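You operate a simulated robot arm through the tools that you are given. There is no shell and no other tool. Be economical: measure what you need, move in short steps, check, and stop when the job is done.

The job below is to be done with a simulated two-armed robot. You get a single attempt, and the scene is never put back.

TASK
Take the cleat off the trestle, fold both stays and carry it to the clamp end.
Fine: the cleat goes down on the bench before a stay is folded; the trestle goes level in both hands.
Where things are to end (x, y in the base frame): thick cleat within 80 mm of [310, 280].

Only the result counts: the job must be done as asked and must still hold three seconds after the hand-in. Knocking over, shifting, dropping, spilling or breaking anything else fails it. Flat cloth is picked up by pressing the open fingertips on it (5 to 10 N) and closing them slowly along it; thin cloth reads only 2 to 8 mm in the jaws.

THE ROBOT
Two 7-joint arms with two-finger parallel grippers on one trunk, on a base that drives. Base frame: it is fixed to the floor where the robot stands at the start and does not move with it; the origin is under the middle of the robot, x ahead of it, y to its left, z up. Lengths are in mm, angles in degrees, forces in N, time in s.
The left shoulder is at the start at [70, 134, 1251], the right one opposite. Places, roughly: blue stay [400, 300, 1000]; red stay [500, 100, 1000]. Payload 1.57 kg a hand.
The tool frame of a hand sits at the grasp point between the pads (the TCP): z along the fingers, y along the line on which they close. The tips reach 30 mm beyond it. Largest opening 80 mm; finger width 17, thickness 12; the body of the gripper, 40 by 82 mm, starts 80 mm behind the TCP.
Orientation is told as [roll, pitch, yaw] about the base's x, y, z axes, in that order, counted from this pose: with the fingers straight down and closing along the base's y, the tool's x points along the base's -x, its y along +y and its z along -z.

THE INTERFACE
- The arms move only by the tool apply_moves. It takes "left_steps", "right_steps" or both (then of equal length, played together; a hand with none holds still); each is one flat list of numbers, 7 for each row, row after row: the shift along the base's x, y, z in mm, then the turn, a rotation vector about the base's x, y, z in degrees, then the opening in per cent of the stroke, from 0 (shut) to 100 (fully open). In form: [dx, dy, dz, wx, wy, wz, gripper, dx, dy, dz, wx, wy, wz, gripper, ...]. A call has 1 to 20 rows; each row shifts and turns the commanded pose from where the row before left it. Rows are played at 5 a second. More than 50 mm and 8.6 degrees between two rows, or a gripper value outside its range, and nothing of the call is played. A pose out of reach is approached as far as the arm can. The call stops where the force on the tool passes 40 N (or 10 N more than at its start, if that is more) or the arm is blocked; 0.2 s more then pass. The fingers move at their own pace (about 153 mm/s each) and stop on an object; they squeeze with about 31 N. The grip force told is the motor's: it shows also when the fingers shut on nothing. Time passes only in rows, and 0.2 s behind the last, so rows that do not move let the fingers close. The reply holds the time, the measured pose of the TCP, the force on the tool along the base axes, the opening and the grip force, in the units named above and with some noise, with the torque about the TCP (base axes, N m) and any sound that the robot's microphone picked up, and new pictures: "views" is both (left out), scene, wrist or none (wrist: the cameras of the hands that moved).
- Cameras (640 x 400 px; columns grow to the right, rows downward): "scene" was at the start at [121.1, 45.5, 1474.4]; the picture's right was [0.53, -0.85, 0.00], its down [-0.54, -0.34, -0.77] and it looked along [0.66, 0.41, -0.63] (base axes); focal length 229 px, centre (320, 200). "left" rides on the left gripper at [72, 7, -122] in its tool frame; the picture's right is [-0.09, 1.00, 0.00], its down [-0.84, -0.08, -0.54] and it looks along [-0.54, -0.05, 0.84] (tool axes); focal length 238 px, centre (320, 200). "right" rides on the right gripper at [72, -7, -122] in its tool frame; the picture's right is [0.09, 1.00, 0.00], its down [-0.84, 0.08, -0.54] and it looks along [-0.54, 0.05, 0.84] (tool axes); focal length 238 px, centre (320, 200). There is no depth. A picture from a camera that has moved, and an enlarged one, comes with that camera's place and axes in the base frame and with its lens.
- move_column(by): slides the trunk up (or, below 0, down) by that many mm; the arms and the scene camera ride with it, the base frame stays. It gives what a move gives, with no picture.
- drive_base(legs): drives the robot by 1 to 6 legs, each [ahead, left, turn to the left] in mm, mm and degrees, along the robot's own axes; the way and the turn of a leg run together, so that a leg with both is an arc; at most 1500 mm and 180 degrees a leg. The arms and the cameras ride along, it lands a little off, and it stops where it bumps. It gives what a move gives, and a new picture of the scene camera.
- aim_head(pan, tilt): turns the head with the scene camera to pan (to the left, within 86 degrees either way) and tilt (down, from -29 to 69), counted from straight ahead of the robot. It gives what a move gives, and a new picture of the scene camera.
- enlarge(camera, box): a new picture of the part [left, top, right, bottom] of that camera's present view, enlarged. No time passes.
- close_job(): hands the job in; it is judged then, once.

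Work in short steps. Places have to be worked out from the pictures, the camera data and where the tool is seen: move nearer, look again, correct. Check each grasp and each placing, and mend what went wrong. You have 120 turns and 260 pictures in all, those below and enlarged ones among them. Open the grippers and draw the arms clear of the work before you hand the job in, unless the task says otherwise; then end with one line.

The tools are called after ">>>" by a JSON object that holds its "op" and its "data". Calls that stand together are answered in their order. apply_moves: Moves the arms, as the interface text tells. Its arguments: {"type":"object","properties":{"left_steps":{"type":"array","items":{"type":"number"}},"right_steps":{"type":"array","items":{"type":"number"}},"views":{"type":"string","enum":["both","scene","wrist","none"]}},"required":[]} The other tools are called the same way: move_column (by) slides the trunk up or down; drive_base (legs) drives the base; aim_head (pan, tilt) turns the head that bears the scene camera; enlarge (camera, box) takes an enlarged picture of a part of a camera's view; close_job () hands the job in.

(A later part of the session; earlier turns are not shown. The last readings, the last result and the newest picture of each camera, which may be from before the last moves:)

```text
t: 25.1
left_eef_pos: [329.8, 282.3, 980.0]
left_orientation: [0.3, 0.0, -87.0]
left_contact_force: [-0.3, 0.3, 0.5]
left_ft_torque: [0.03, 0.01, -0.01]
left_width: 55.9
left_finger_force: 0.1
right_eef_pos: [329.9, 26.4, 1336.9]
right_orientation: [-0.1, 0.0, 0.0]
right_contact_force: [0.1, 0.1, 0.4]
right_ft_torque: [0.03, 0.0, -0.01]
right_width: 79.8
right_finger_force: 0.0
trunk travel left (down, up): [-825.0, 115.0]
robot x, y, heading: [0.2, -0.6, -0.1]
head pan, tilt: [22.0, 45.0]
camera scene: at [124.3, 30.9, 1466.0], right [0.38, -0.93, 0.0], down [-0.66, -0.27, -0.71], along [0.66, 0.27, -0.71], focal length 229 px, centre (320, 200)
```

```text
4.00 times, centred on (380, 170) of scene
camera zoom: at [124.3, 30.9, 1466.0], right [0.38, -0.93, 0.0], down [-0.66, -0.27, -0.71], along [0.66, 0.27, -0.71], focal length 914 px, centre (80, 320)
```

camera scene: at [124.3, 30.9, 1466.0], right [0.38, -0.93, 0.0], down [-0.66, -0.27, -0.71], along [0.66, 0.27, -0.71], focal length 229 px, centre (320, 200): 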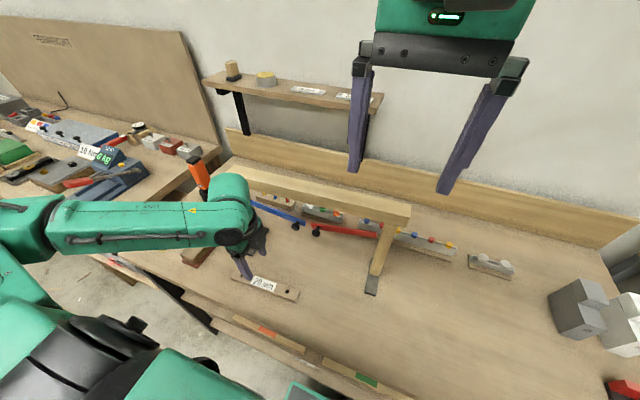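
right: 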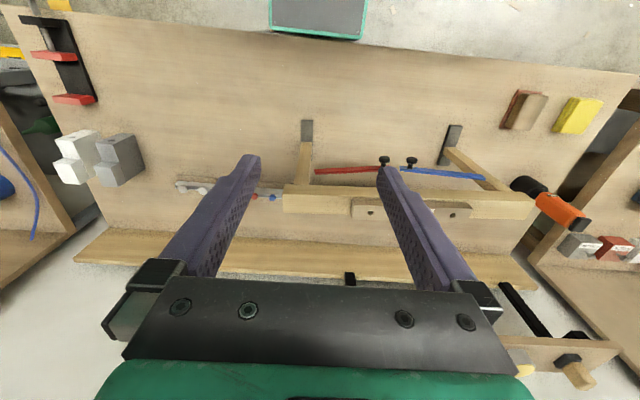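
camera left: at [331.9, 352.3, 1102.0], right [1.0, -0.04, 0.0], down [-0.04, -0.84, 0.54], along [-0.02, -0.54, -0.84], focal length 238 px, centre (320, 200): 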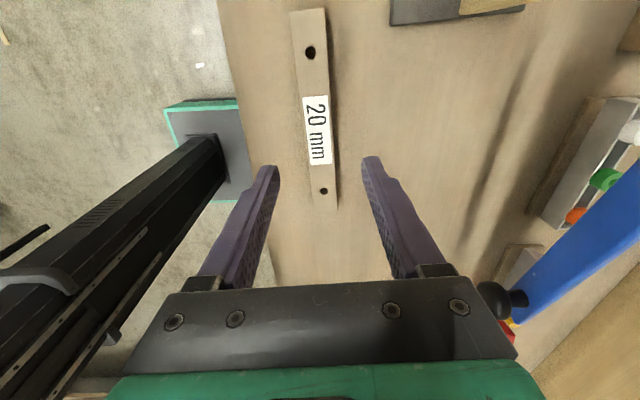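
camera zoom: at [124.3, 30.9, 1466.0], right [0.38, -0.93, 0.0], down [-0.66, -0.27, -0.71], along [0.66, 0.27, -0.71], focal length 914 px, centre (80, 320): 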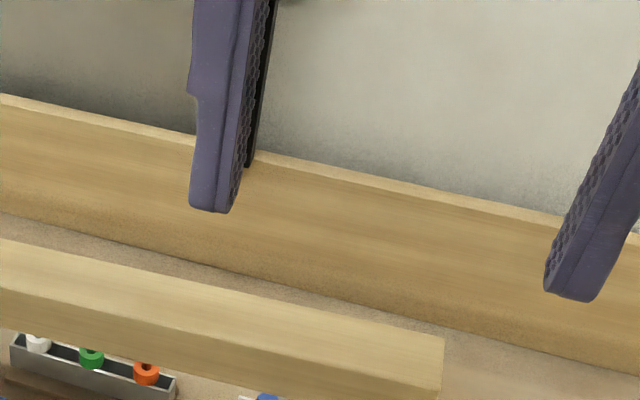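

A row was too long. I'll repeat with shorter rows and crop the right area afterwards.

>>> {"op": "apply_moves", "data": {"left_steps": [-6, 10, 40, 0, 0, 7, 100, -6, 10, 40, 0, 0, 7, 100, -6, 10, 40, 0, 0, 7, 100, -6, 10, 40, 0, 0, 7, 100, -6, 10, 40, 0, 0, 7, 100, 0, 10, 20, 0, 0, 8, 100, 0, 10, 0, 0, 0, 8, 100, 0, 10, 0, 0, 0, 8, 100, 0, 10, 0, 0, 0, 8, 100, 0, 10, 0, 0, 0, 8, 100, 0, 0, 0, 0, 0, 8, 100, 0, 0, 0, 0, 0, 4, 100], "views": "both"}}

>>> {"op": "enlarge", "data": {"camera": "scene", "box": [210, 160, 420, 300]}}

>>> {"op": "enlarge", "data": {"camera": "left", "box": [60, 60, 380, 260]}}

```text
t: 27.7
left_eef_pos: [302.6, 383.2, 1200.3]
left_orientation: [0.3, 0.1, 0.1]
left_contact_force: [-0.2, -0.2, -0.1]
left_ft_torque: [0.02, 0.02, 0.03]
left_width: 79.8
left_finger_force: 0.0
left hand out of reach, approached as far as the arm can: row 1
right_eef_pos: [329.1, 25.9, 1336.9]
right_orientation: [0.0, 0.0, -0.1]
right_contact_force: [0.1, -0.1, -0.1]
right_ft_torque: [-0.03, -0.02, -0.04]
right_width: 80.3
right_finger_force: 0.0
trunk travel left (down, up): [-825.0, 115.0]
robot x, y, heading: [-2.8, -0.2, -0.1]
head pan, tilt: [22.0, 45.0]
camera scene: at [124.2, 30.1, 1466.1], right [0.37, -0.93, 0.0], down [-0.66, -0.26, -0.71], along [0.66, 0.27, -0.71], focal length 229 px, centre (320, 200)
camera left: at [231.7, 388.5, 1320.8], right [0.09, 1.0, 0.01], down [0.84, -0.08, 0.54], along [0.54, -0.04, -0.84], focal length 238 px, centre (320, 200)
```

scene: 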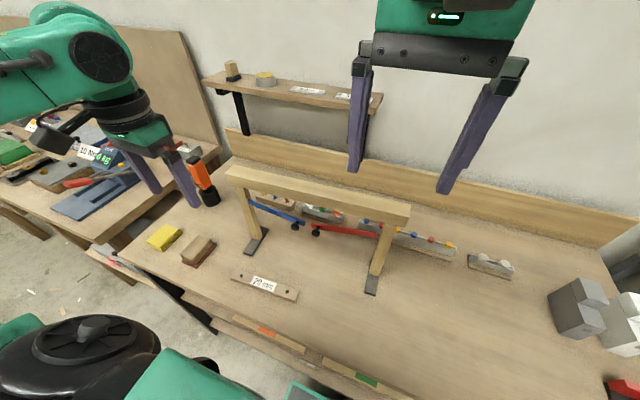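
left: 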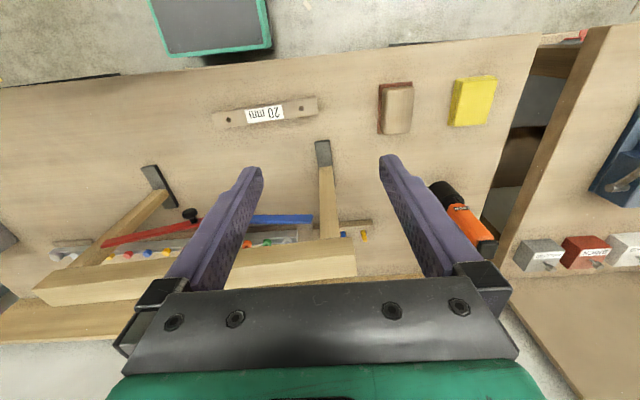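

```text
2.86 times, centred on (315, 230) of scene
camera zoom: at [124.2, 30.1, 1466.1], right [0.37, -0.93, 0.0], down [-0.66, -0.26, -0.71], along [0.66, 0.27, -0.71], focal length 653 px, centre (334, 114)
```

zoom: 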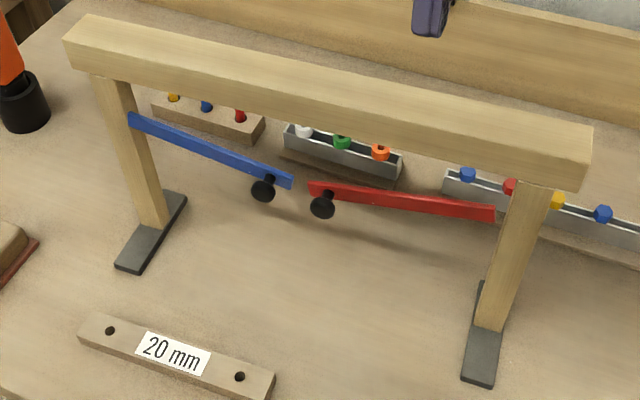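

```text
2.00 times, centred on (220, 160) of left
camera zoom: at [231.7, 388.5, 1320.8], right [0.09, 1.0, 0.01], down [0.84, -0.08, 0.54], along [0.54, -0.04, -0.84], focal length 477 px, centre (520, 280)
```

zoom: 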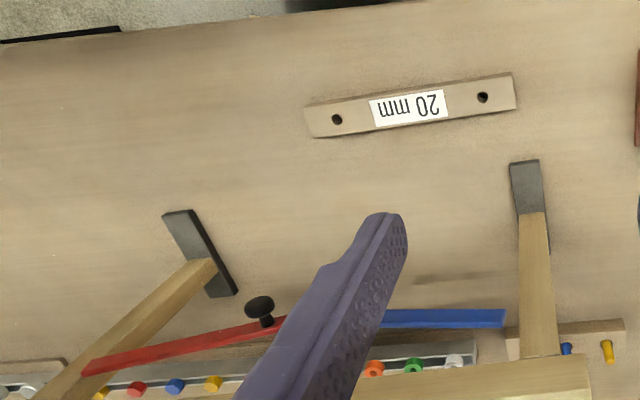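

The stays hang on the front faces of the legs, drooping slightly towards the middle, with their knobs pointing at the robot. I'll pitch the left hand forward for a frontal view.

>>> {"op": "apply_moves", "data": {"left_steps": [2, -21, -16, 0, -5.6, 0, 100, 2, -21, -16, 0, -5.6, 0, 100, 2, -21, -16, 0, -5.6, 0, 100, 2, -21, -16, 0, -5.6, 0, 100, 2, -21, -16, 0, -5.6, 0, 100, 2, -21, -16, 0, -5.6, 0, 100, 2, -21, -16, 0, -5.6, 0, 100, 2, -21, -16, 0, -5.6, 0, 100], "views": "both"}}

>>> {"op": "enlarge", "data": {"camera": "left", "box": [60, 0, 580, 280]}}

```text
t: 29.5
left_eef_pos: [442.3, 333.4, 1170.1]
left_orientation: [1.3, -42.7, 0.5]
left_contact_force: [0.4, 0.2, 0.5]
left_ft_torque: [-0.01, -0.02, -0.01]
left_width: 80.1
left_finger_force: 0.0
left hand out of reach, approached as far as the arm can: row 3, 4, 5, 6, 7, 8
right_eef_pos: [326.9, 27.3, 1336.6]
right_orientation: [0.0, -0.1, 0.1]
right_contact_force: [-0.6, 0.1, 0.8]
right_ft_torque: [-0.03, -0.01, 0.0]
right_width: 80.0
right_finger_force: 0.1
trunk travel left (down, up): [-825.0, 115.0]
robot x, y, heading: [0.9, 2.5, -0.1]
head pan, tilt: [22.0, 45.0]
camera scene: at [122.2, 32.3, 1466.2], right [0.37, -0.93, 0.0], down [-0.65, -0.27, -0.71], along [0.66, 0.26, -0.71], focal length 229 px, centre (320, 200)
camera left: at [306.4, 334.6, 1209.7], right [0.04, 1.0, 0.08], down [0.25, -0.09, 0.96], along [0.97, -0.02, -0.25], focal length 238 px, centre (320, 200)
```

scene: 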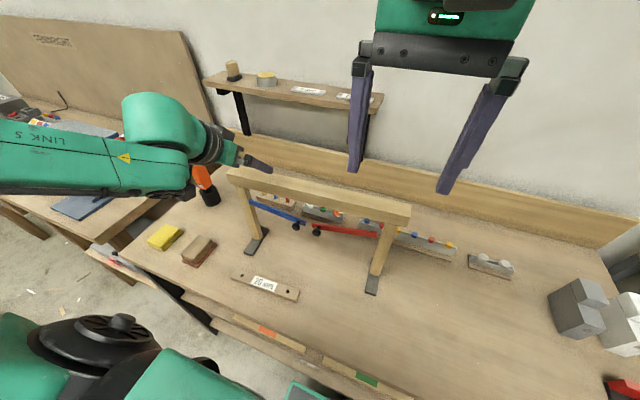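
left: 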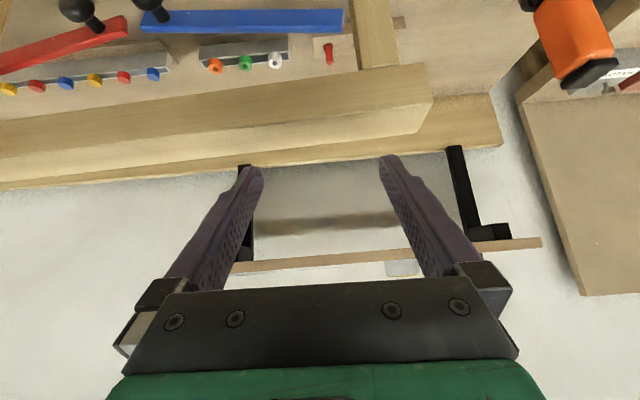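

```text
1.23 times, centred on (320, 140) of left
camera zoom: at [306.4, 334.6, 1209.7], right [0.04, 1.0, 0.08], down [0.25, -0.09, 0.96], along [0.97, -0.02, -0.25], focal length 293 px, centre (320, 274)
```

zoom: 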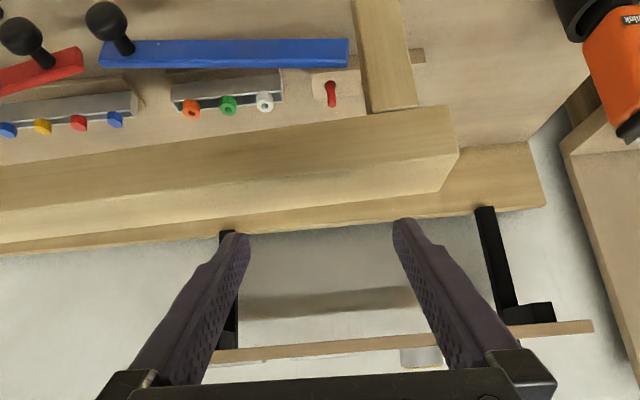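

That pose was out of reach and the arm went as far as it could. I'll back out upwards with less pitch (about -22°).

>>> {"op": "apply_moves", "data": {"left_steps": [0, 20, 40, 0, 5.6, 0, 50, 0, 20, 40, 0, 5.6, 0, 50, 0, 20, 40, 0, 5.6, 0, 50, 0, 10, 0, 0, 5.6, 0, 50], "views": "none"}}

```text
t: 30.5
left_eef_pos: [443.6, 401.4, 1292.2]
left_orientation: [0.2, -22.2, 0.0]
left_contact_force: [0.5, 0.1, 0.5]
left_ft_torque: [0.02, 0.06, 0.02]
left_width: 40.3
left_finger_force: 0.1
right_eef_pos: [329.2, 24.7, 1336.7]
right_orientation: [0.0, 0.0, 0.0]
right_contact_force: [-0.7, -0.1, -0.4]
right_ft_torque: [0.02, 0.02, 0.0]
right_width: 79.9
right_finger_force: 0.1
trunk travel left (down, up): [-825.0, 115.0]
robot x, y, heading: [0.1, 2.5, 0.0]
head pan, tilt: [22.0, 45.0]
```

Blue knob works out at about [432, 218, 1012], with the hinge near [445, 358, 1042]. I'll bring the closed left hand above it, staying in front of the beam.

>>> {"op": "apply_moves", "data": {"left_steps": [-10, -35, 0, 0, 0, 0, 0, -10, -35, 0, 0, 0, 0, 0, -10, -35, -10, 0, 0, 0, 0, -10, -35, -20, 0, 0, 0, 0, -3, -35, -30, 0, 0, 0, 0, 0, -8, -40, 0, 0, 0, 0], "views": "both"}}

```text
t: 31.9
left_eef_pos: [400.5, 218.7, 1188.4]
left_orientation: [0.2, -22.3, -0.1]
left_contact_force: [0.4, -0.3, 0.1]
left_ft_torque: [-0.01, 0.03, -0.01]
left_width: 0.5
left_finger_force: 21.5
right_eef_pos: [329.5, 27.3, 1338.1]
right_orientation: [0.1, 0.1, 0.0]
right_contact_force: [0.3, -0.2, 0.3]
right_ft_torque: [-0.01, 0.03, -0.02]
right_width: 80.2
right_finger_force: 0.0
trunk travel left (down, up): [-825.0, 115.0]
robot x, y, heading: [-1.4, -2.7, 0.2]
head pan, tilt: [22.0, 45.0]
camera scene: at [125.2, 31.2, 1466.0], right [0.37, -0.93, 0.0], down [-0.66, -0.27, -0.71], along [0.66, 0.26, -0.71], focal length 229 px, centre (320, 200)
camera left: at [288.2, 223.7, 1273.9], right [0.08, 1.0, 0.04], down [0.57, -0.08, 0.82], along [0.82, -0.05, -0.57], focal length 238 px, centre (320, 200)
```

scene: 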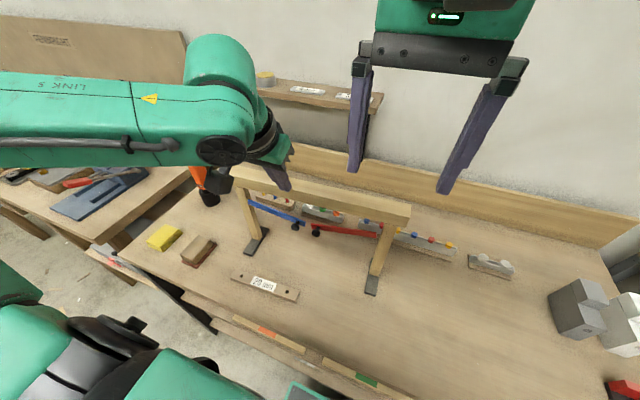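
left: 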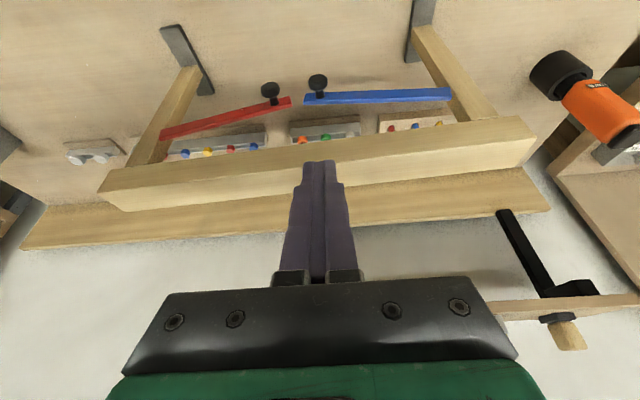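

The views agree on the blue knob at [432, 219, 1012] and the red one at about [436, 163, 1012]. I'll descend to just above the blue knob.

>>> {"op": "apply_moves", "data": {"left_steps": [0, 0, -40, 0, 0, 0, 0, 4, 0, -40, 0, 0, 0, 0, 10, 0, -30, 0, 0, 0, 0, 5, 0, -8, 0, 0, 0, 0], "views": "both"}}

>>> {"op": "enlarge", "data": {"camera": "left", "box": [160, 0, 480, 200]}}

>>> {"op": "enlarge", "data": {"camera": "scene", "box": [210, 160, 420, 300]}}

```text
t: 32.9
left_eef_pos: [428.2, 219.6, 1075.5]
left_orientation: [0.3, -22.4, 0.1]
left_contact_force: [-0.2, 0.0, 0.3]
left_ft_torque: [0.0, -0.03, 0.0]
left_width: 0.0
left_finger_force: 21.6
left hand out of reach, approached as far as the arm can: row 2
right_eef_pos: [328.7, 27.1, 1336.1]
right_orientation: [0.0, 0.0, 0.1]
right_contact_force: [0.5, -0.3, 0.1]
right_ft_torque: [0.01, -0.02, -0.01]
right_width: 79.9
right_finger_force: 0.0
trunk travel left (down, up): [-825.0, 115.0]
robot x, y, heading: [0.1, 0.2, 0.1]
head pan, tilt: [22.0, 45.0]
camera scene: at [123.8, 30.9, 1466.1], right [0.37, -0.93, 0.0], down [-0.66, -0.27, -0.71], along [0.66, 0.26, -0.71], focal length 229 px, centre (320, 200)
camera left: at [315.7, 225.0, 1160.6], right [0.08, 1.0, 0.04], down [0.57, -0.08, 0.82], along [0.82, -0.05, -0.57], focal length 238 px, centre (320, 200)
```

scene: 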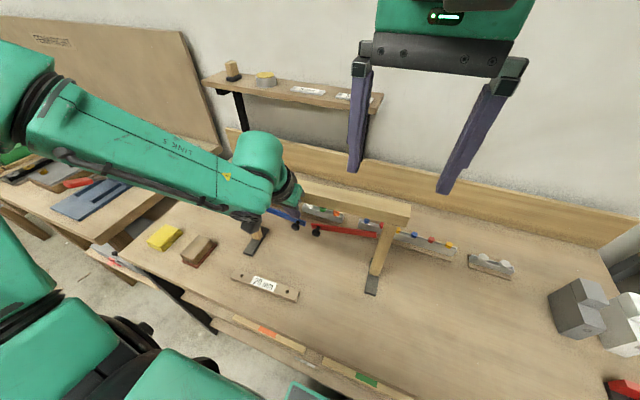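
left: 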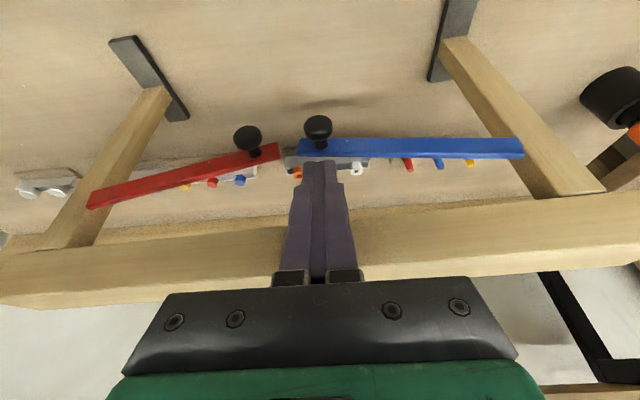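

```text
2.00 times, centred on (320, 100) of left
camera zoom: at [315.7, 225.0, 1160.6], right [0.08, 1.0, 0.04], down [0.57, -0.08, 0.82], along [0.82, -0.05, -0.57], focal length 477 px, centre (320, 400)
```

zoom: 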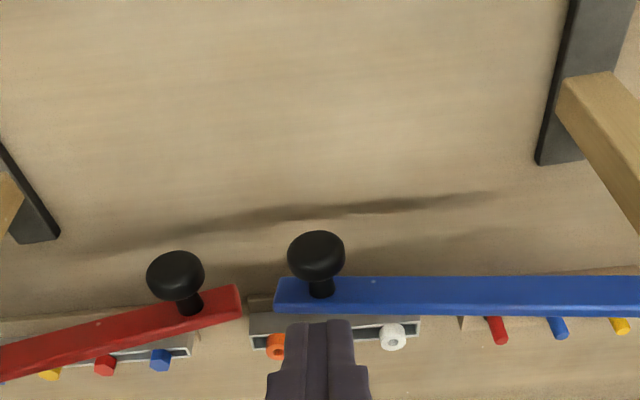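

```text
2.86 times, centred on (315, 230) of scene
camera zoom: at [123.8, 30.9, 1466.1], right [0.37, -0.93, 0.0], down [-0.66, -0.27, -0.71], along [0.66, 0.26, -0.71], focal length 653 px, centre (334, 114)
```

zoom: 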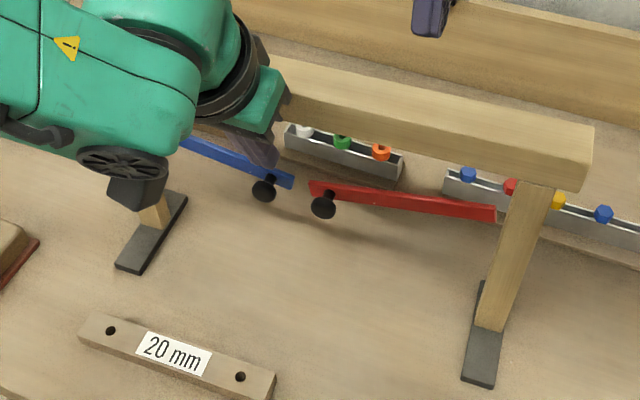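

The closed tips sit above and slightly behind the knob. I'll shift back 8 mm in x and press down gently.

>>> {"op": "apply_moves", "data": {"left_steps": [-8, 0, -10, 0, 0, 0, 0, 0, 0, -8, 0, 0, 0, 0, 0, 0, -4, 0, 0, 0, 0], "views": "none"}}

>>> {"op": "apply_moves", "data": {"left_steps": [0, 0, -4, 0, 0, 0, 0, 0, 0, -4, 0, 0, 0, 0], "views": "wrist"}}

```text
t: 33.7
left_eef_pos: [425.7, 220.5, 1058.8]
left_orientation: [0.4, -22.4, -0.1]
left_contact_force: [-0.9, -0.4, 0.7]
left_ft_torque: [-0.01, 0.02, -0.02]
left_width: 0.1
left_finger_force: 21.3
left hand out of reach, approached as far as the arm can: row 1
right_eef_pos: [329.6, 26.6, 1336.8]
right_orientation: [0.0, 0.0, 0.0]
right_contact_force: [-0.3, -0.1, -0.1]
right_ft_torque: [-0.04, 0.04, -0.04]
right_width: 79.9
right_finger_force: 0.0
trunk travel left (down, up): [-825.0, 115.0]
robot x, y, heading: [1.5, 1.0, 0.0]
head pan, tilt: [22.0, 45.0]
```

```text
t: 34.3
left_eef_pos: [425.7, 219.6, 1049.5]
left_orientation: [0.4, -22.3, 0.1]
left_contact_force: [-0.5, 0.4, -0.3]
left_ft_torque: [0.01, 0.02, 0.01]
left_width: 0.0
left_finger_force: 21.5
right_eef_pos: [328.3, 25.7, 1337.7]
right_orientation: [0.0, -0.1, 0.0]
right_contact_force: [-1.1, 0.2, 0.4]
right_ft_torque: [-0.01, 0.05, -0.02]
right_width: 80.1
right_finger_force: 0.0
trunk travel left (down, up): [-825.0, 115.0]
robot x, y, heading: [-0.6, 1.7, 0.1]
head pan, tilt: [22.0, 45.0]
camera left: at [312.9, 225.1, 1134.8], right [0.08, 1.0, 0.04], down [0.57, -0.08, 0.82], along [0.82, -0.05, -0.57], focal length 238 px, centre (320, 200)
```

left: 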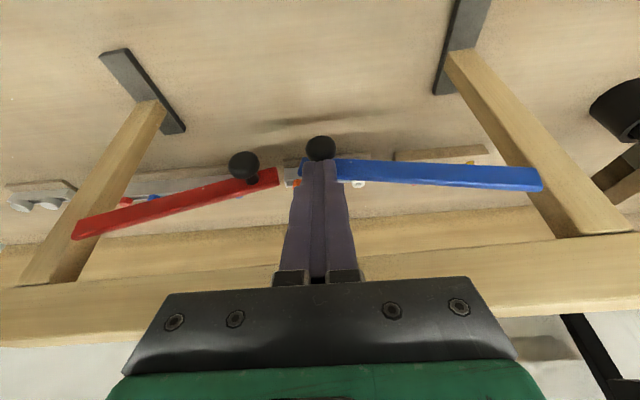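

The tip is now right over the knob. I'll continue pressing down.

>>> {"op": "apply_moves", "data": {"left_steps": [0, 0, -4, 0, 0, 0, 0, 0, 0, -4, 0, 0, 0, 0], "views": "none"}}

>>> {"op": "apply_moves", "data": {"left_steps": [0, 0, -4, 0, 0, 0, 0, 0, 0, -4, 0, 0, 0, 0], "views": "wrist"}}

```text
t: 34.9
left_eef_pos: [426.3, 219.8, 1042.2]
left_orientation: [0.3, -22.4, 0.1]
left_contact_force: [0.0, 0.0, -0.4]
left_ft_torque: [0.03, -0.02, 0.05]
left_width: 0.0
left_finger_force: 21.1
right_eef_pos: [328.8, 27.6, 1337.5]
right_orientation: [0.0, 0.0, 0.0]
right_contact_force: [-0.8, -0.1, 1.0]
right_ft_torque: [0.03, 0.0, 0.03]
right_width: 80.2
right_finger_force: 0.0
trunk travel left (down, up): [-825.0, 115.0]
robot x, y, heading: [0.7, 1.7, 0.0]
head pan, tilt: [22.0, 45.0]
```

```text
t: 35.5
left_eef_pos: [426.3, 219.3, 1034.4]
left_orientation: [0.3, -22.3, -0.1]
left_contact_force: [0.6, -0.1, -0.1]
left_ft_torque: [0.01, 0.03, 0.03]
left_width: 0.0
left_finger_force: 21.2
right_eef_pos: [328.7, 27.1, 1337.4]
right_orientation: [0.0, 0.0, 0.0]
right_contact_force: [0.2, 0.3, 0.0]
right_ft_torque: [-0.02, -0.01, -0.01]
right_width: 79.7
right_finger_force: 0.1
trunk travel left (down, up): [-825.0, 115.0]
robot x, y, heading: [0.5, 4.4, 0.1]
head pan, tilt: [22.0, 45.0]
camera left: at [313.2, 225.4, 1118.5], right [0.08, 1.0, 0.04], down [0.57, -0.08, 0.82], along [0.82, -0.05, -0.57], focal length 238 px, centre (320, 200)
```

left: 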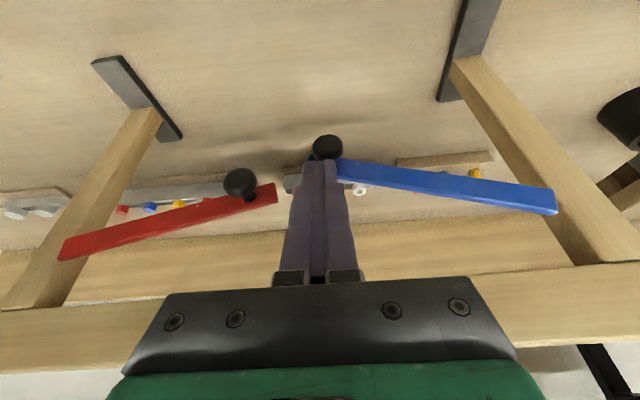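

The stay swings down with almost no force (knob now at about z 990). I'll follow its arc downward and outward.

>>> {"op": "apply_moves", "data": {"left_steps": [0, 5, -10, 0, 0, 0, 0, 0, 3, -8, 0, 0, 0, 0, 0, 3, -8, 0, 0, 0, 0, 0, 4, -11, 0, 0, 0, 0, 0, 4, -11, 0, 0, 0, 0], "views": "both"}}

```text
t: 36.7
left_eef_pos: [425.9, 238.8, 985.4]
left_orientation: [0.3, -22.3, 0.1]
left_contact_force: [-0.2, -0.1, 0.2]
left_ft_torque: [0.01, 0.02, 0.02]
left_width: 0.0
left_finger_force: 21.4
right_eef_pos: [329.5, 27.3, 1336.6]
right_orientation: [0.0, 0.0, 0.1]
right_contact_force: [-0.1, 0.1, -0.6]
right_ft_torque: [0.01, 0.01, -0.05]
right_width: 80.1
right_finger_force: 0.2
trunk travel left (down, up): [-825.0, 115.0]
robot x, y, heading: [-0.4, 2.2, 0.3]
head pan, tilt: [22.0, 45.0]
camera scene: at [124.6, 31.1, 1466.0], right [0.37, -0.93, 0.0], down [-0.66, -0.27, -0.71], along [0.66, 0.26, -0.71], focal length 229 px, centre (320, 200)
camera left: at [313.2, 244.6, 1069.0], right [0.08, 1.0, 0.04], down [0.57, -0.08, 0.82], along [0.82, -0.05, -0.57], focal length 238 px, centre (320, 200)
```

scene: 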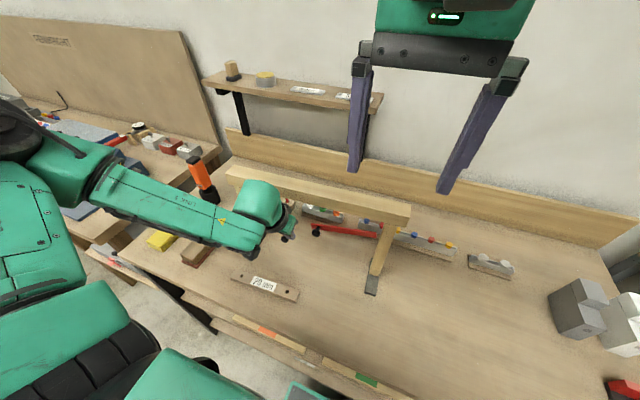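
left: 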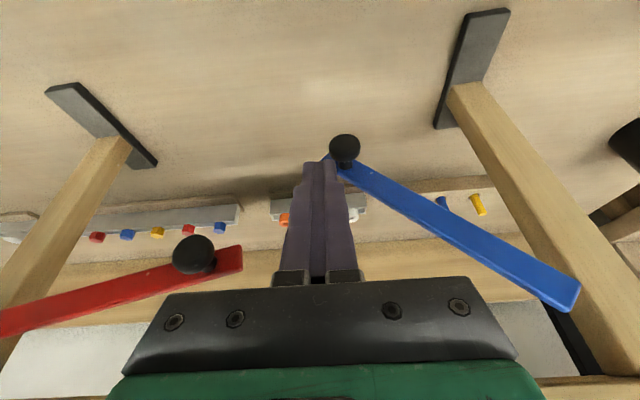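

Folding down is working (about 40°). I'll continue along the arc.

>>> {"op": "apply_moves", "data": {"left_steps": [0, 4, -10, 0, 0, 0, 0, 0, 4, -9, 0, 0, 0, 0, 0, 8, -12, 0, 0, 0, 0, 0, 9, -11, 0, 0, 0, 0, 0, 10, -10, 0, 0, 0, 0], "views": "wrist"}}

```text
t: 37.9
left_eef_pos: [425.0, 274.1, 934.8]
left_orientation: [0.4, -22.3, -0.1]
left_contact_force: [1.1, -1.1, -0.5]
left_ft_torque: [-0.01, 0.02, -0.01]
left_width: 0.2
left_finger_force: 20.8
right_eef_pos: [329.5, 27.2, 1337.7]
right_orientation: [0.0, 0.0, 0.1]
right_contact_force: [1.0, -0.1, 0.6]
right_ft_torque: [0.01, 0.03, -0.01]
right_width: 80.1
right_finger_force: 0.1
trunk travel left (down, up): [-825.0, 115.0]
robot x, y, heading: [-1.6, -0.6, 0.3]
head pan, tilt: [22.0, 45.0]
camera left: at [312.8, 279.5, 1018.2], right [0.08, 1.0, 0.04], down [0.57, -0.08, 0.82], along [0.82, -0.05, -0.57], focal length 238 px, centre (320, 200)
```

left: 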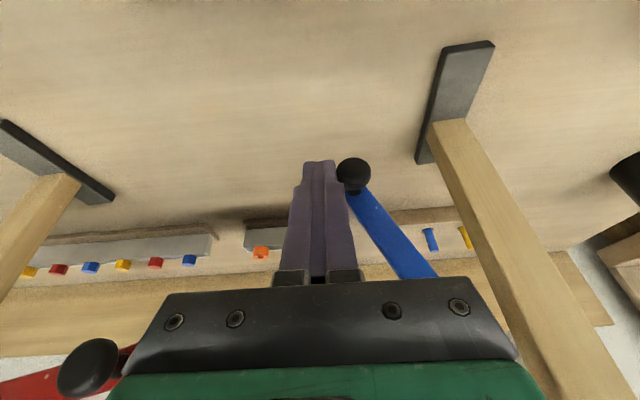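

The finger is now beside the knob. I'll push outward towards the leg.

>>> {"op": "apply_moves", "data": {"left_steps": [0, 10, -4, 0, 0, 0, 0, 0, 10, -2, 0, 0, 0, 0, 0, 10, 0, 0, 0, 0, 0, 0, 10, 0, 0, 0, 0, 0, 0, 6, 0, 0, 0, 0, 0], "views": "wrist"}}

```text
t: 39.1
left_eef_pos: [425.5, 320.6, 929.3]
left_orientation: [0.3, -22.4, 0.1]
left_contact_force: [0.6, 0.3, -0.2]
left_ft_torque: [0.01, -0.02, 0.01]
left_width: 0.1
left_finger_force: 21.1
right_eef_pos: [328.0, 27.1, 1336.4]
right_orientation: [-0.1, 0.1, 0.0]
right_contact_force: [0.5, -0.3, 0.2]
right_ft_torque: [0.0, -0.02, 0.0]
right_width: 80.0
right_finger_force: 0.0
trunk travel left (down, up): [-825.0, 115.0]
robot x, y, heading: [0.1, 2.8, 0.2]
head pan, tilt: [22.0, 45.0]
camera left: at [312.7, 326.0, 1012.6], right [0.08, 1.0, 0.04], down [0.57, -0.08, 0.82], along [0.82, -0.05, -0.57], focal length 238 px, centre (320, 200)
```

left: 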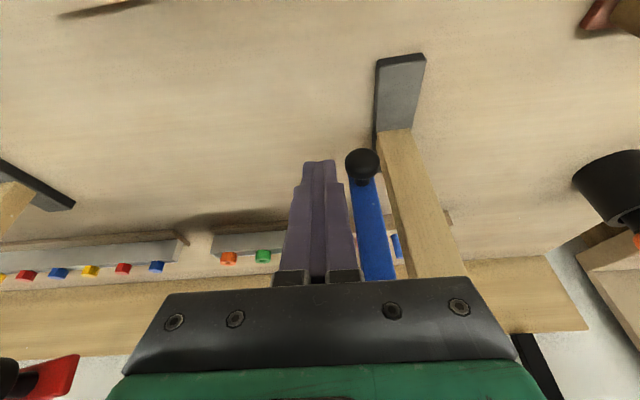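

The stay is nearly vertical. I'll push a little further towards the leg and check for resistance.

>>> {"op": "apply_moves", "data": {"left_steps": [0, 5, 0, 0, 0, 0, 0, 0, 5, 0, 0, 0, 0, 0, 0, 4, 0, 0, 0, 0, 0], "views": "wrist"}}

```text
t: 39.9
left_eef_pos: [426.4, 332.1, 928.9]
left_orientation: [0.3, -22.4, -0.1]
left_contact_force: [-2.6, -6.5, 4.9]
left_ft_torque: [-0.08, -0.07, 0.0]
left_width: 0.0
left_finger_force: 21.5
right_eef_pos: [328.7, 25.2, 1337.0]
right_orientation: [0.0, -0.1, 0.0]
right_contact_force: [-0.2, -0.2, -0.5]
right_ft_torque: [0.02, 0.01, -0.01]
right_width: 80.1
right_finger_force: 0.1
trunk travel left (down, up): [-825.0, 115.0]
robot x, y, heading: [1.8, 0.5, -0.2]
head pan, tilt: [22.0, 45.0]
camera left: at [312.9, 337.9, 1013.2], right [0.08, 1.0, 0.04], down [0.57, -0.08, 0.82], along [0.82, -0.05, -0.57], focal length 238 px, centre (320, 200)
```

left: 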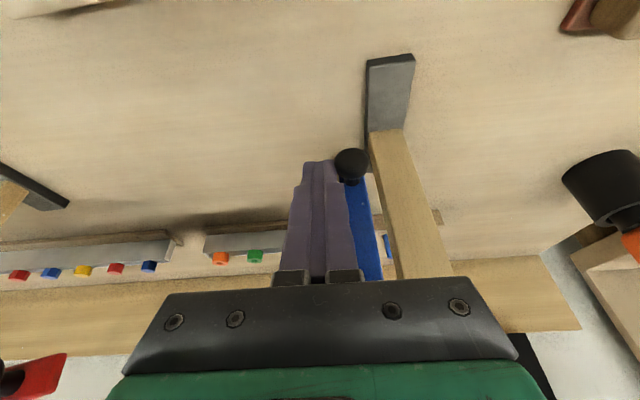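

Resistance of about 6.5 N shows the stop has been reached: the blue stay is folded. I'll back off and check.

>>> {"op": "apply_moves", "data": {"left_steps": [0, -15, 0, 0, 0, 0, 0, 0, -15, 0, 0, 0, 0, 0, 0, -5, 40, 0, 0, 0, 0, 0, 0, 45, 0, 0, 0, 0], "views": "wrist"}}

```text
t: 40.9
left_eef_pos: [424.6, 300.0, 1014.4]
left_orientation: [0.3, -22.2, -0.1]
left_contact_force: [0.0, 0.8, 1.0]
left_ft_torque: [-0.01, 0.0, -0.05]
left_width: 0.0
left_finger_force: 21.6
right_eef_pos: [328.1, 27.1, 1337.1]
right_orientation: [0.0, 0.0, 0.0]
right_contact_force: [-0.3, -0.6, 0.1]
right_ft_torque: [0.03, 0.0, -0.06]
right_width: 80.0
right_finger_force: 0.1
trunk travel left (down, up): [-825.0, 115.0]
robot x, y, heading: [0.7, 0.6, 0.1]
head pan, tilt: [22.0, 45.0]
camera left: at [312.3, 304.8, 1097.9], right [0.08, 1.0, 0.04], down [0.57, -0.08, 0.82], along [0.82, -0.05, -0.57], focal length 238 px, centre (320, 200)
```

left: 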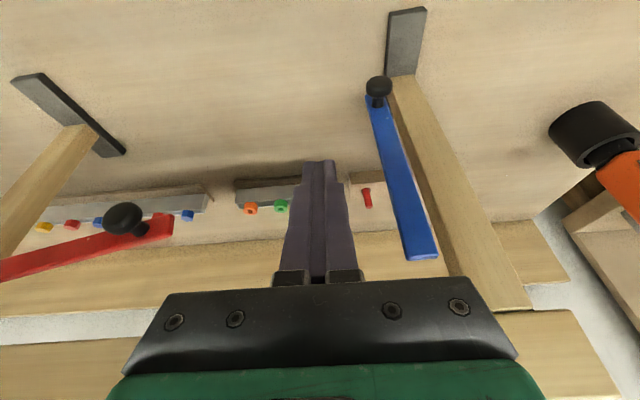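

The blue stay hangs folded beside its leg. I'll raise the left hand clear, then drive left so that the robot is centred on the trestle.

>>> {"op": "apply_moves", "data": {"left_steps": [0, 0, 45, 0, 0, 0, 0, 0, 0, 45, 0, 0, 0, 0, 0, 0, 45, 0, 0, 0, 0, 0, 0, 45, 0, 0, 0, 0, -10, 5, 40, 0, 7.4, 0, 0, -20, 5, 40, 0, 7.4, 0, 0, -30, 5, 20, 0, 7.4, 0, 0], "views": "none"}}

>>> {"op": "drive_base", "data": {"legs": [[0, 185, 0]]}}

```text
t: 42.5
left_eef_pos: [363.4, 315.4, 1292.1]
left_orientation: [0.4, -0.1, -0.1]
left_contact_force: [-0.5, 0.3, 0.3]
left_ft_torque: [0.0, 0.01, -0.03]
left_width: 0.0
left_finger_force: 21.7
right_eef_pos: [328.1, 27.3, 1337.4]
right_orientation: [0.0, 0.0, 0.0]
right_contact_force: [-0.1, 1.2, 0.3]
right_ft_torque: [0.01, -0.01, 0.0]
right_width: 80.2
right_finger_force: 0.0
trunk travel left (down, up): [-825.0, 115.0]
robot x, y, heading: [-0.5, 1.7, 0.0]
head pan, tilt: [22.0, 45.0]
```

```text
t: 44.0
left_eef_pos: [364.9, 497.9, 1292.8]
left_orientation: [0.5, -0.2, 0.1]
left_contact_force: [0.5, -0.1, 0.3]
left_ft_torque: [0.02, 0.01, 0.01]
left_width: 0.2
left_finger_force: 21.5
right_eef_pos: [328.5, 209.7, 1337.1]
right_orientation: [0.2, 0.0, -0.1]
right_contact_force: [-0.2, -0.5, 0.2]
right_ft_torque: [0.05, -0.03, 0.02]
right_width: 79.8
right_finger_force: 0.1
trunk travel left (down, up): [-825.0, 115.0]
robot x, y, heading: [-2.1, 184.5, -0.1]
head pan, tilt: [22.0, 45.0]
camera scene: at [124.3, 212.9, 1466.2], right [0.37, -0.93, 0.0], down [-0.66, -0.26, -0.71], along [0.66, 0.27, -0.71], focal length 229 px, centre (320, 200)
```

scene: 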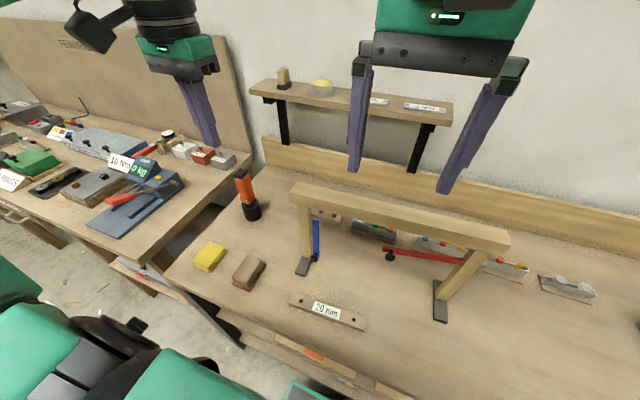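

Centred now. I'll bring the closed right hand, pitched forward, over the red knob.

>>> {"op": "apply_moves", "data": {"right_steps": [25, -12, -10, 0, -7.4, 0, 0, 25, -12, -10, 0, -7.4, 0, 0, 25, -12, -20, 0, -7.4, 0, 0, 13, -8, -40, 0, 0, 0, 0, 10, 0, -40, 0, 0, 0, 0, 0, 0, -40, 0, 0, 0, 0], "views": "both"}}

```text
t: 45.4
left_eef_pos: [365.8, 500.6, 1292.8]
left_orientation: [0.4, -0.2, 0.1]
left_contact_force: [0.4, 0.6, 0.8]
left_ft_torque: [0.01, 0.03, -0.01]
left_width: 0.1
left_finger_force: 20.9
right_eef_pos: [427.3, 170.1, 1174.7]
right_orientation: [0.1, -22.3, 0.0]
right_contact_force: [0.6, 0.2, -0.6]
right_ft_torque: [0.01, -0.01, 0.02]
right_width: 0.0
right_finger_force: 21.1
trunk travel left (down, up): [-825.0, 115.0]
robot x, y, heading: [-1.3, 188.9, -0.2]
head pan, tilt: [22.0, 45.0]
camera scene: at [124.6, 217.6, 1466.1], right [0.37, -0.93, 0.0], down [-0.66, -0.26, -0.71], along [0.66, 0.26, -0.71], focal length 229 px, centre (320, 200)
camera right: at [314.2, 162.9, 1262.6], right [-0.09, 1.0, -0.03], down [0.57, 0.08, 0.82], along [0.82, 0.05, -0.57], focal length 238 px, centre (320, 200)
```

scene: 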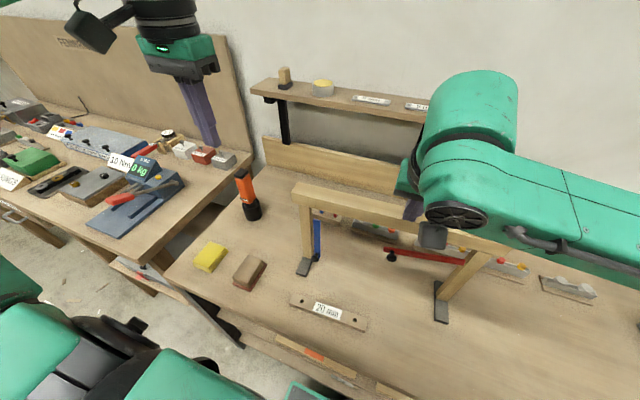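
right: 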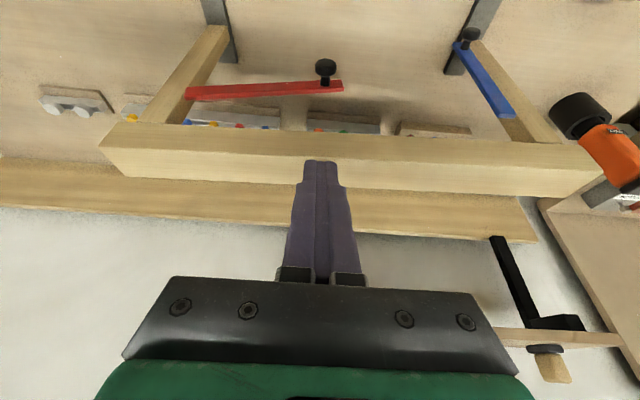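

Red knob is at about [437, 169, 1012], right below the tips. I'll descend and begin pushing, the mirror of before.

>>> {"op": "apply_moves", "data": {"right_steps": [0, 0, -40, 0, 0, 0, 0, 0, 0, -40, 0, 0, 0, 0, 0, 0, -35, 0, 0, 0, 0], "views": "wrist"}}

>>> {"op": "apply_moves", "data": {"right_steps": [0, 0, -6, 0, 0, 0, 0, 0, 0, -6, 0, 0, 0, 0, 0, 0, -6, 0, 0, 0, 0, 0, 0, -6, 0, 0, 0, 0], "views": "wrist"}}

```text
t: 46.2
left_eef_pos: [364.2, 500.9, 1291.9]
left_orientation: [0.3, -0.2, -0.1]
left_contact_force: [0.3, 0.2, 0.4]
left_ft_torque: [0.0, -0.01, -0.03]
left_width: 0.2
left_finger_force: 21.6
right_eef_pos: [426.4, 170.1, 1063.2]
right_orientation: [0.0, -22.3, 0.0]
right_contact_force: [1.1, 0.1, 0.0]
right_ft_torque: [-0.03, -0.02, 0.0]
right_width: 0.0
right_finger_force: 21.3
trunk travel left (down, up): [-825.0, 115.0]
robot x, y, heading: [-0.7, 189.0, -0.1]
head pan, tilt: [22.0, 45.0]
camera right: at [314.6, 162.3, 1149.4], right [-0.08, 1.0, -0.03], down [0.57, 0.08, 0.82], along [0.82, 0.05, -0.57], focal length 238 px, centre (320, 200)
```

right: 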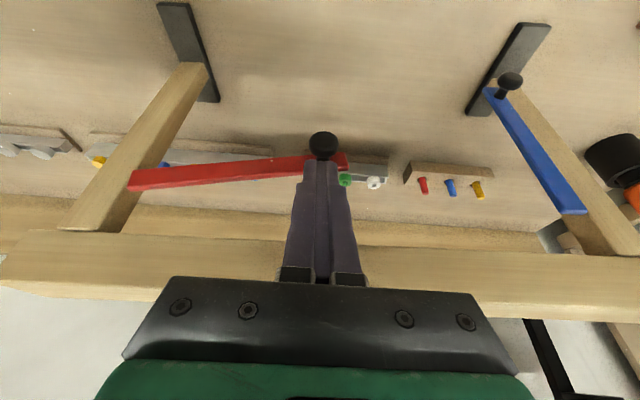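

```text
t: 47.2
left_eef_pos: [364.2, 502.0, 1293.2]
left_orientation: [0.4, -0.1, 0.0]
left_contact_force: [0.6, -0.8, 0.0]
left_ft_torque: [0.02, 0.0, -0.03]
left_width: 0.1
left_finger_force: 21.0
right_eef_pos: [425.9, 168.7, 1038.7]
right_orientation: [0.0, -22.2, -0.1]
right_contact_force: [-0.5, 0.2, -0.4]
right_ft_torque: [-0.04, -0.01, -0.01]
right_width: 0.0
right_finger_force: 21.4
trunk travel left (down, up): [-825.0, 115.0]
robot x, y, heading: [-0.7, 190.4, 0.2]
head pan, tilt: [22.0, 45.0]
camera right: at [314.3, 161.6, 1124.8], right [-0.08, 1.0, -0.03], down [0.57, 0.08, 0.82], along [0.82, 0.05, -0.57], focal length 238 px, centre (320, 200)
```

right: 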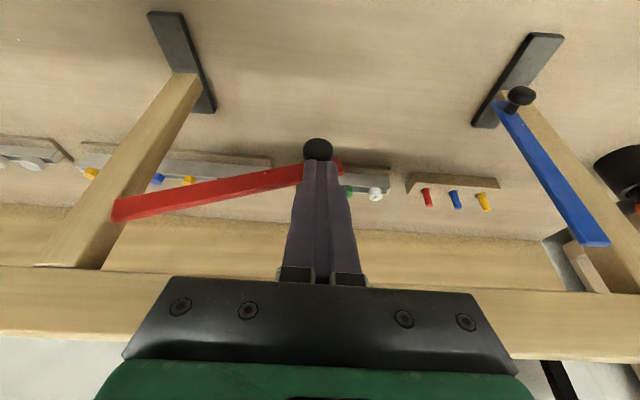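

It yields freely as before. I'll follow the mirrored arc.

>>> {"op": "apply_moves", "data": {"right_steps": [0, -2, -8, 0, 0, 0, 0, 0, -4, -9, 0, 0, 0, 0, 0, -3, -8, 0, 0, 0, 0, 0, -3, -8, 0, 0, 0, 0, 0, -4, -11, 0, 0, 0, 0, 0, -4, -11, 0, 0, 0, 0], "views": "wrist"}}

```text
t: 48.6
left_eef_pos: [363.9, 500.0, 1293.0]
left_orientation: [0.3, -0.1, 0.1]
left_contact_force: [-1.1, -0.8, 0.2]
left_ft_torque: [-0.05, 0.01, 0.0]
left_width: 0.0
left_finger_force: 21.3
right_eef_pos: [426.0, 150.5, 983.8]
right_orientation: [0.1, -22.2, 0.0]
right_contact_force: [-0.1, -0.1, 0.0]
right_ft_torque: [0.05, -0.01, 0.01]
right_width: 0.2
right_finger_force: 21.3
trunk travel left (down, up): [-825.0, 115.0]
robot x, y, heading: [-2.5, 185.8, 0.1]
head pan, tilt: [22.0, 45.0]
camera right: at [313.8, 143.2, 1070.5], right [-0.08, 1.0, -0.03], down [0.57, 0.08, 0.82], along [0.82, 0.05, -0.57], focal length 238 px, centre (320, 200)
```

right: 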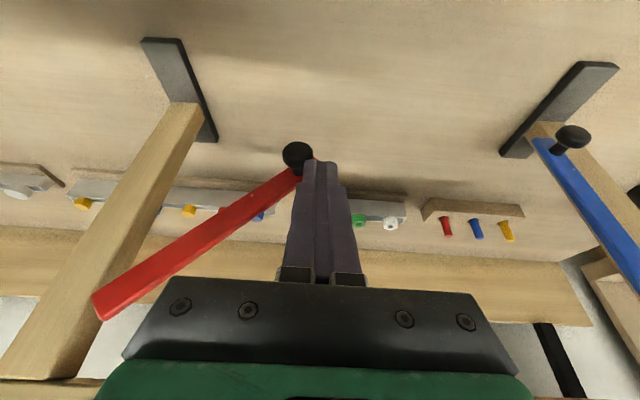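

Good. I'll continue the arc and then go to the side push.

>>> {"op": "apply_moves", "data": {"right_steps": [0, -4, -10, 0, 0, 0, 0, 0, -4, -9, 0, 0, 0, 0, 0, -8, -12, 0, 0, 0, 0, 0, -9, -11, 0, 0, 0, 0, 0, -10, -10, 0, 0, 0, 0, 0, -10, -4, 0, 0, 0, 0, 0, -10, -2, 0, 0, 0, 0], "views": "wrist"}}

```text
t: 50.2
left_eef_pos: [364.7, 501.4, 1293.1]
left_orientation: [0.3, -0.2, 0.0]
left_contact_force: [0.4, 0.1, -0.1]
left_ft_torque: [0.0, -0.01, -0.05]
left_width: 0.1
left_finger_force: 21.7
right_eef_pos: [427.1, 93.4, 925.0]
right_orientation: [0.0, -22.2, 0.0]
right_contact_force: [1.1, 0.1, 0.1]
right_ft_torque: [0.01, 0.03, 0.01]
right_width: 0.1
right_finger_force: 21.0
trunk travel left (down, up): [-825.0, 115.0]
robot x, y, heading: [-1.6, 187.6, 0.2]
head pan, tilt: [22.0, 45.0]
camera right: at [314.1, 87.0, 1010.9], right [-0.09, 1.0, -0.03], down [0.57, 0.08, 0.82], along [0.82, 0.05, -0.57], focal length 238 px, centre (320, 200)
```

right: 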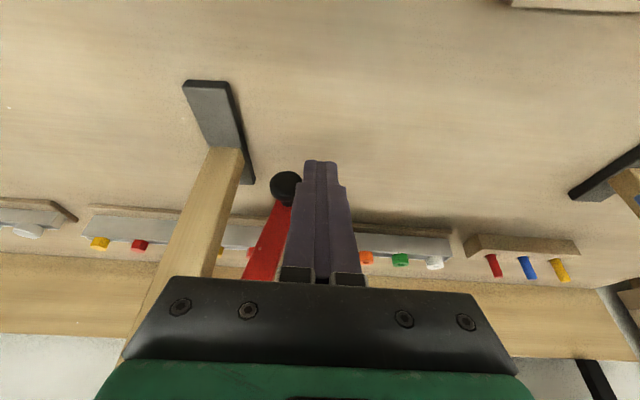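

Nearly there. I'll push on towards the leg in smaller steps.

>>> {"op": "apply_moves", "data": {"right_steps": [0, -10, 0, 0, 0, 0, 0, 0, -10, 0, 0, 0, 0, 0, 0, -6, 0, 0, 0, 0, 0, 0, -5, 0, 0, 0, 0, 0], "views": "wrist"}}

```text
t: 51.2
left_eef_pos: [364.6, 501.6, 1293.2]
left_orientation: [0.3, -0.1, 0.0]
left_contact_force: [0.1, 0.3, -0.4]
left_ft_torque: [-0.03, 0.0, 0.02]
left_width: 0.1
left_finger_force: 21.3
right_eef_pos: [426.6, 63.1, 924.5]
right_orientation: [0.2, -22.2, 0.0]
right_contact_force: [0.5, 2.4, -1.6]
right_ft_torque: [0.04, 0.01, 0.01]
right_width: 0.0
right_finger_force: 21.2
trunk travel left (down, up): [-825.0, 115.0]
robot x, y, heading: [1.1, 190.4, -0.1]
head pan, tilt: [22.0, 45.0]
camera right: at [314.8, 57.5, 1012.0], right [-0.09, 1.0, -0.03], down [0.57, 0.08, 0.82], along [0.82, 0.05, -0.57], focal length 238 px, centre (320, 200)
```

right: 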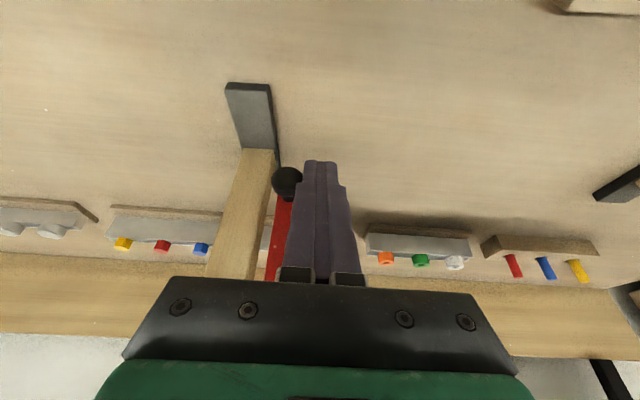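

>>> {"op": "apply_moves", "data": {"right_steps": [0, -3, 0, 0, 0, 0, 0, 0, -2, 0, 0, 0, 0, 0], "views": "none"}}

>>> {"op": "apply_moves", "data": {"right_steps": [0, 10, 0, 0, 0, 0, 0, 0, 15, 0, 0, 0, 0, 0, 0, 5, 40, 0, 0, 0, 0, 0, 0, 45, 0, 0, 0, 0], "views": "wrist"}}

```text
t: 51.8
left_eef_pos: [364.5, 503.8, 1293.2]
left_orientation: [0.4, -0.1, 0.0]
left_contact_force: [0.2, -0.3, -0.4]
left_ft_torque: [0.0, 0.01, -0.05]
left_width: 0.0
left_finger_force: 21.5
right_eef_pos: [427.5, 60.5, 926.0]
right_orientation: [0.0, -22.3, 0.0]
right_contact_force: [-1.4, 5.7, -1.0]
right_ft_torque: [0.11, 0.03, 0.07]
right_width: 0.0
right_finger_force: 21.8
trunk travel left (down, up): [-825.0, 115.0]
robot x, y, heading: [-0.8, 186.9, -0.1]
head pan, tilt: [22.0, 45.0]
```

```text
t: 52.8
left_eef_pos: [364.0, 502.4, 1291.4]
left_orientation: [0.3, -0.1, -0.1]
left_contact_force: [-0.5, -0.2, 0.7]
left_ft_torque: [-0.01, 0.07, -0.03]
left_width: 0.0
left_finger_force: 21.5
right_eef_pos: [426.9, 87.9, 1011.1]
right_orientation: [0.0, -22.1, 0.1]
right_contact_force: [0.4, 0.7, -0.2]
right_ft_torque: [-0.02, -0.01, -0.01]
right_width: 0.0
right_finger_force: 21.0
trunk travel left (down, up): [-825.0, 115.0]
robot x, y, heading: [-2.5, 184.4, 0.1]
head pan, tilt: [22.0, 45.0]
camera right: at [315.5, 82.1, 1097.8], right [-0.08, 1.0, -0.03], down [0.57, 0.08, 0.82], along [0.82, 0.05, -0.57], focal length 238 px, centre (320, 200)
```

right: 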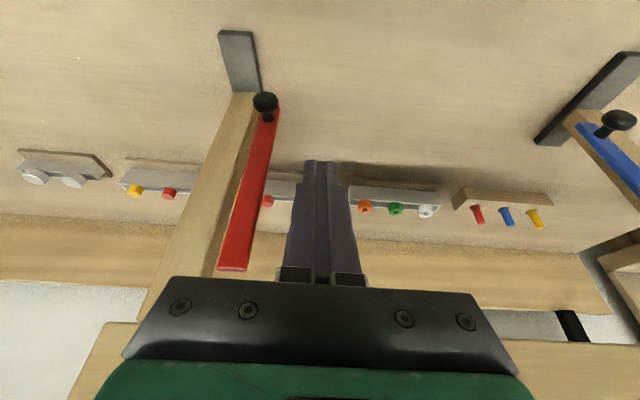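

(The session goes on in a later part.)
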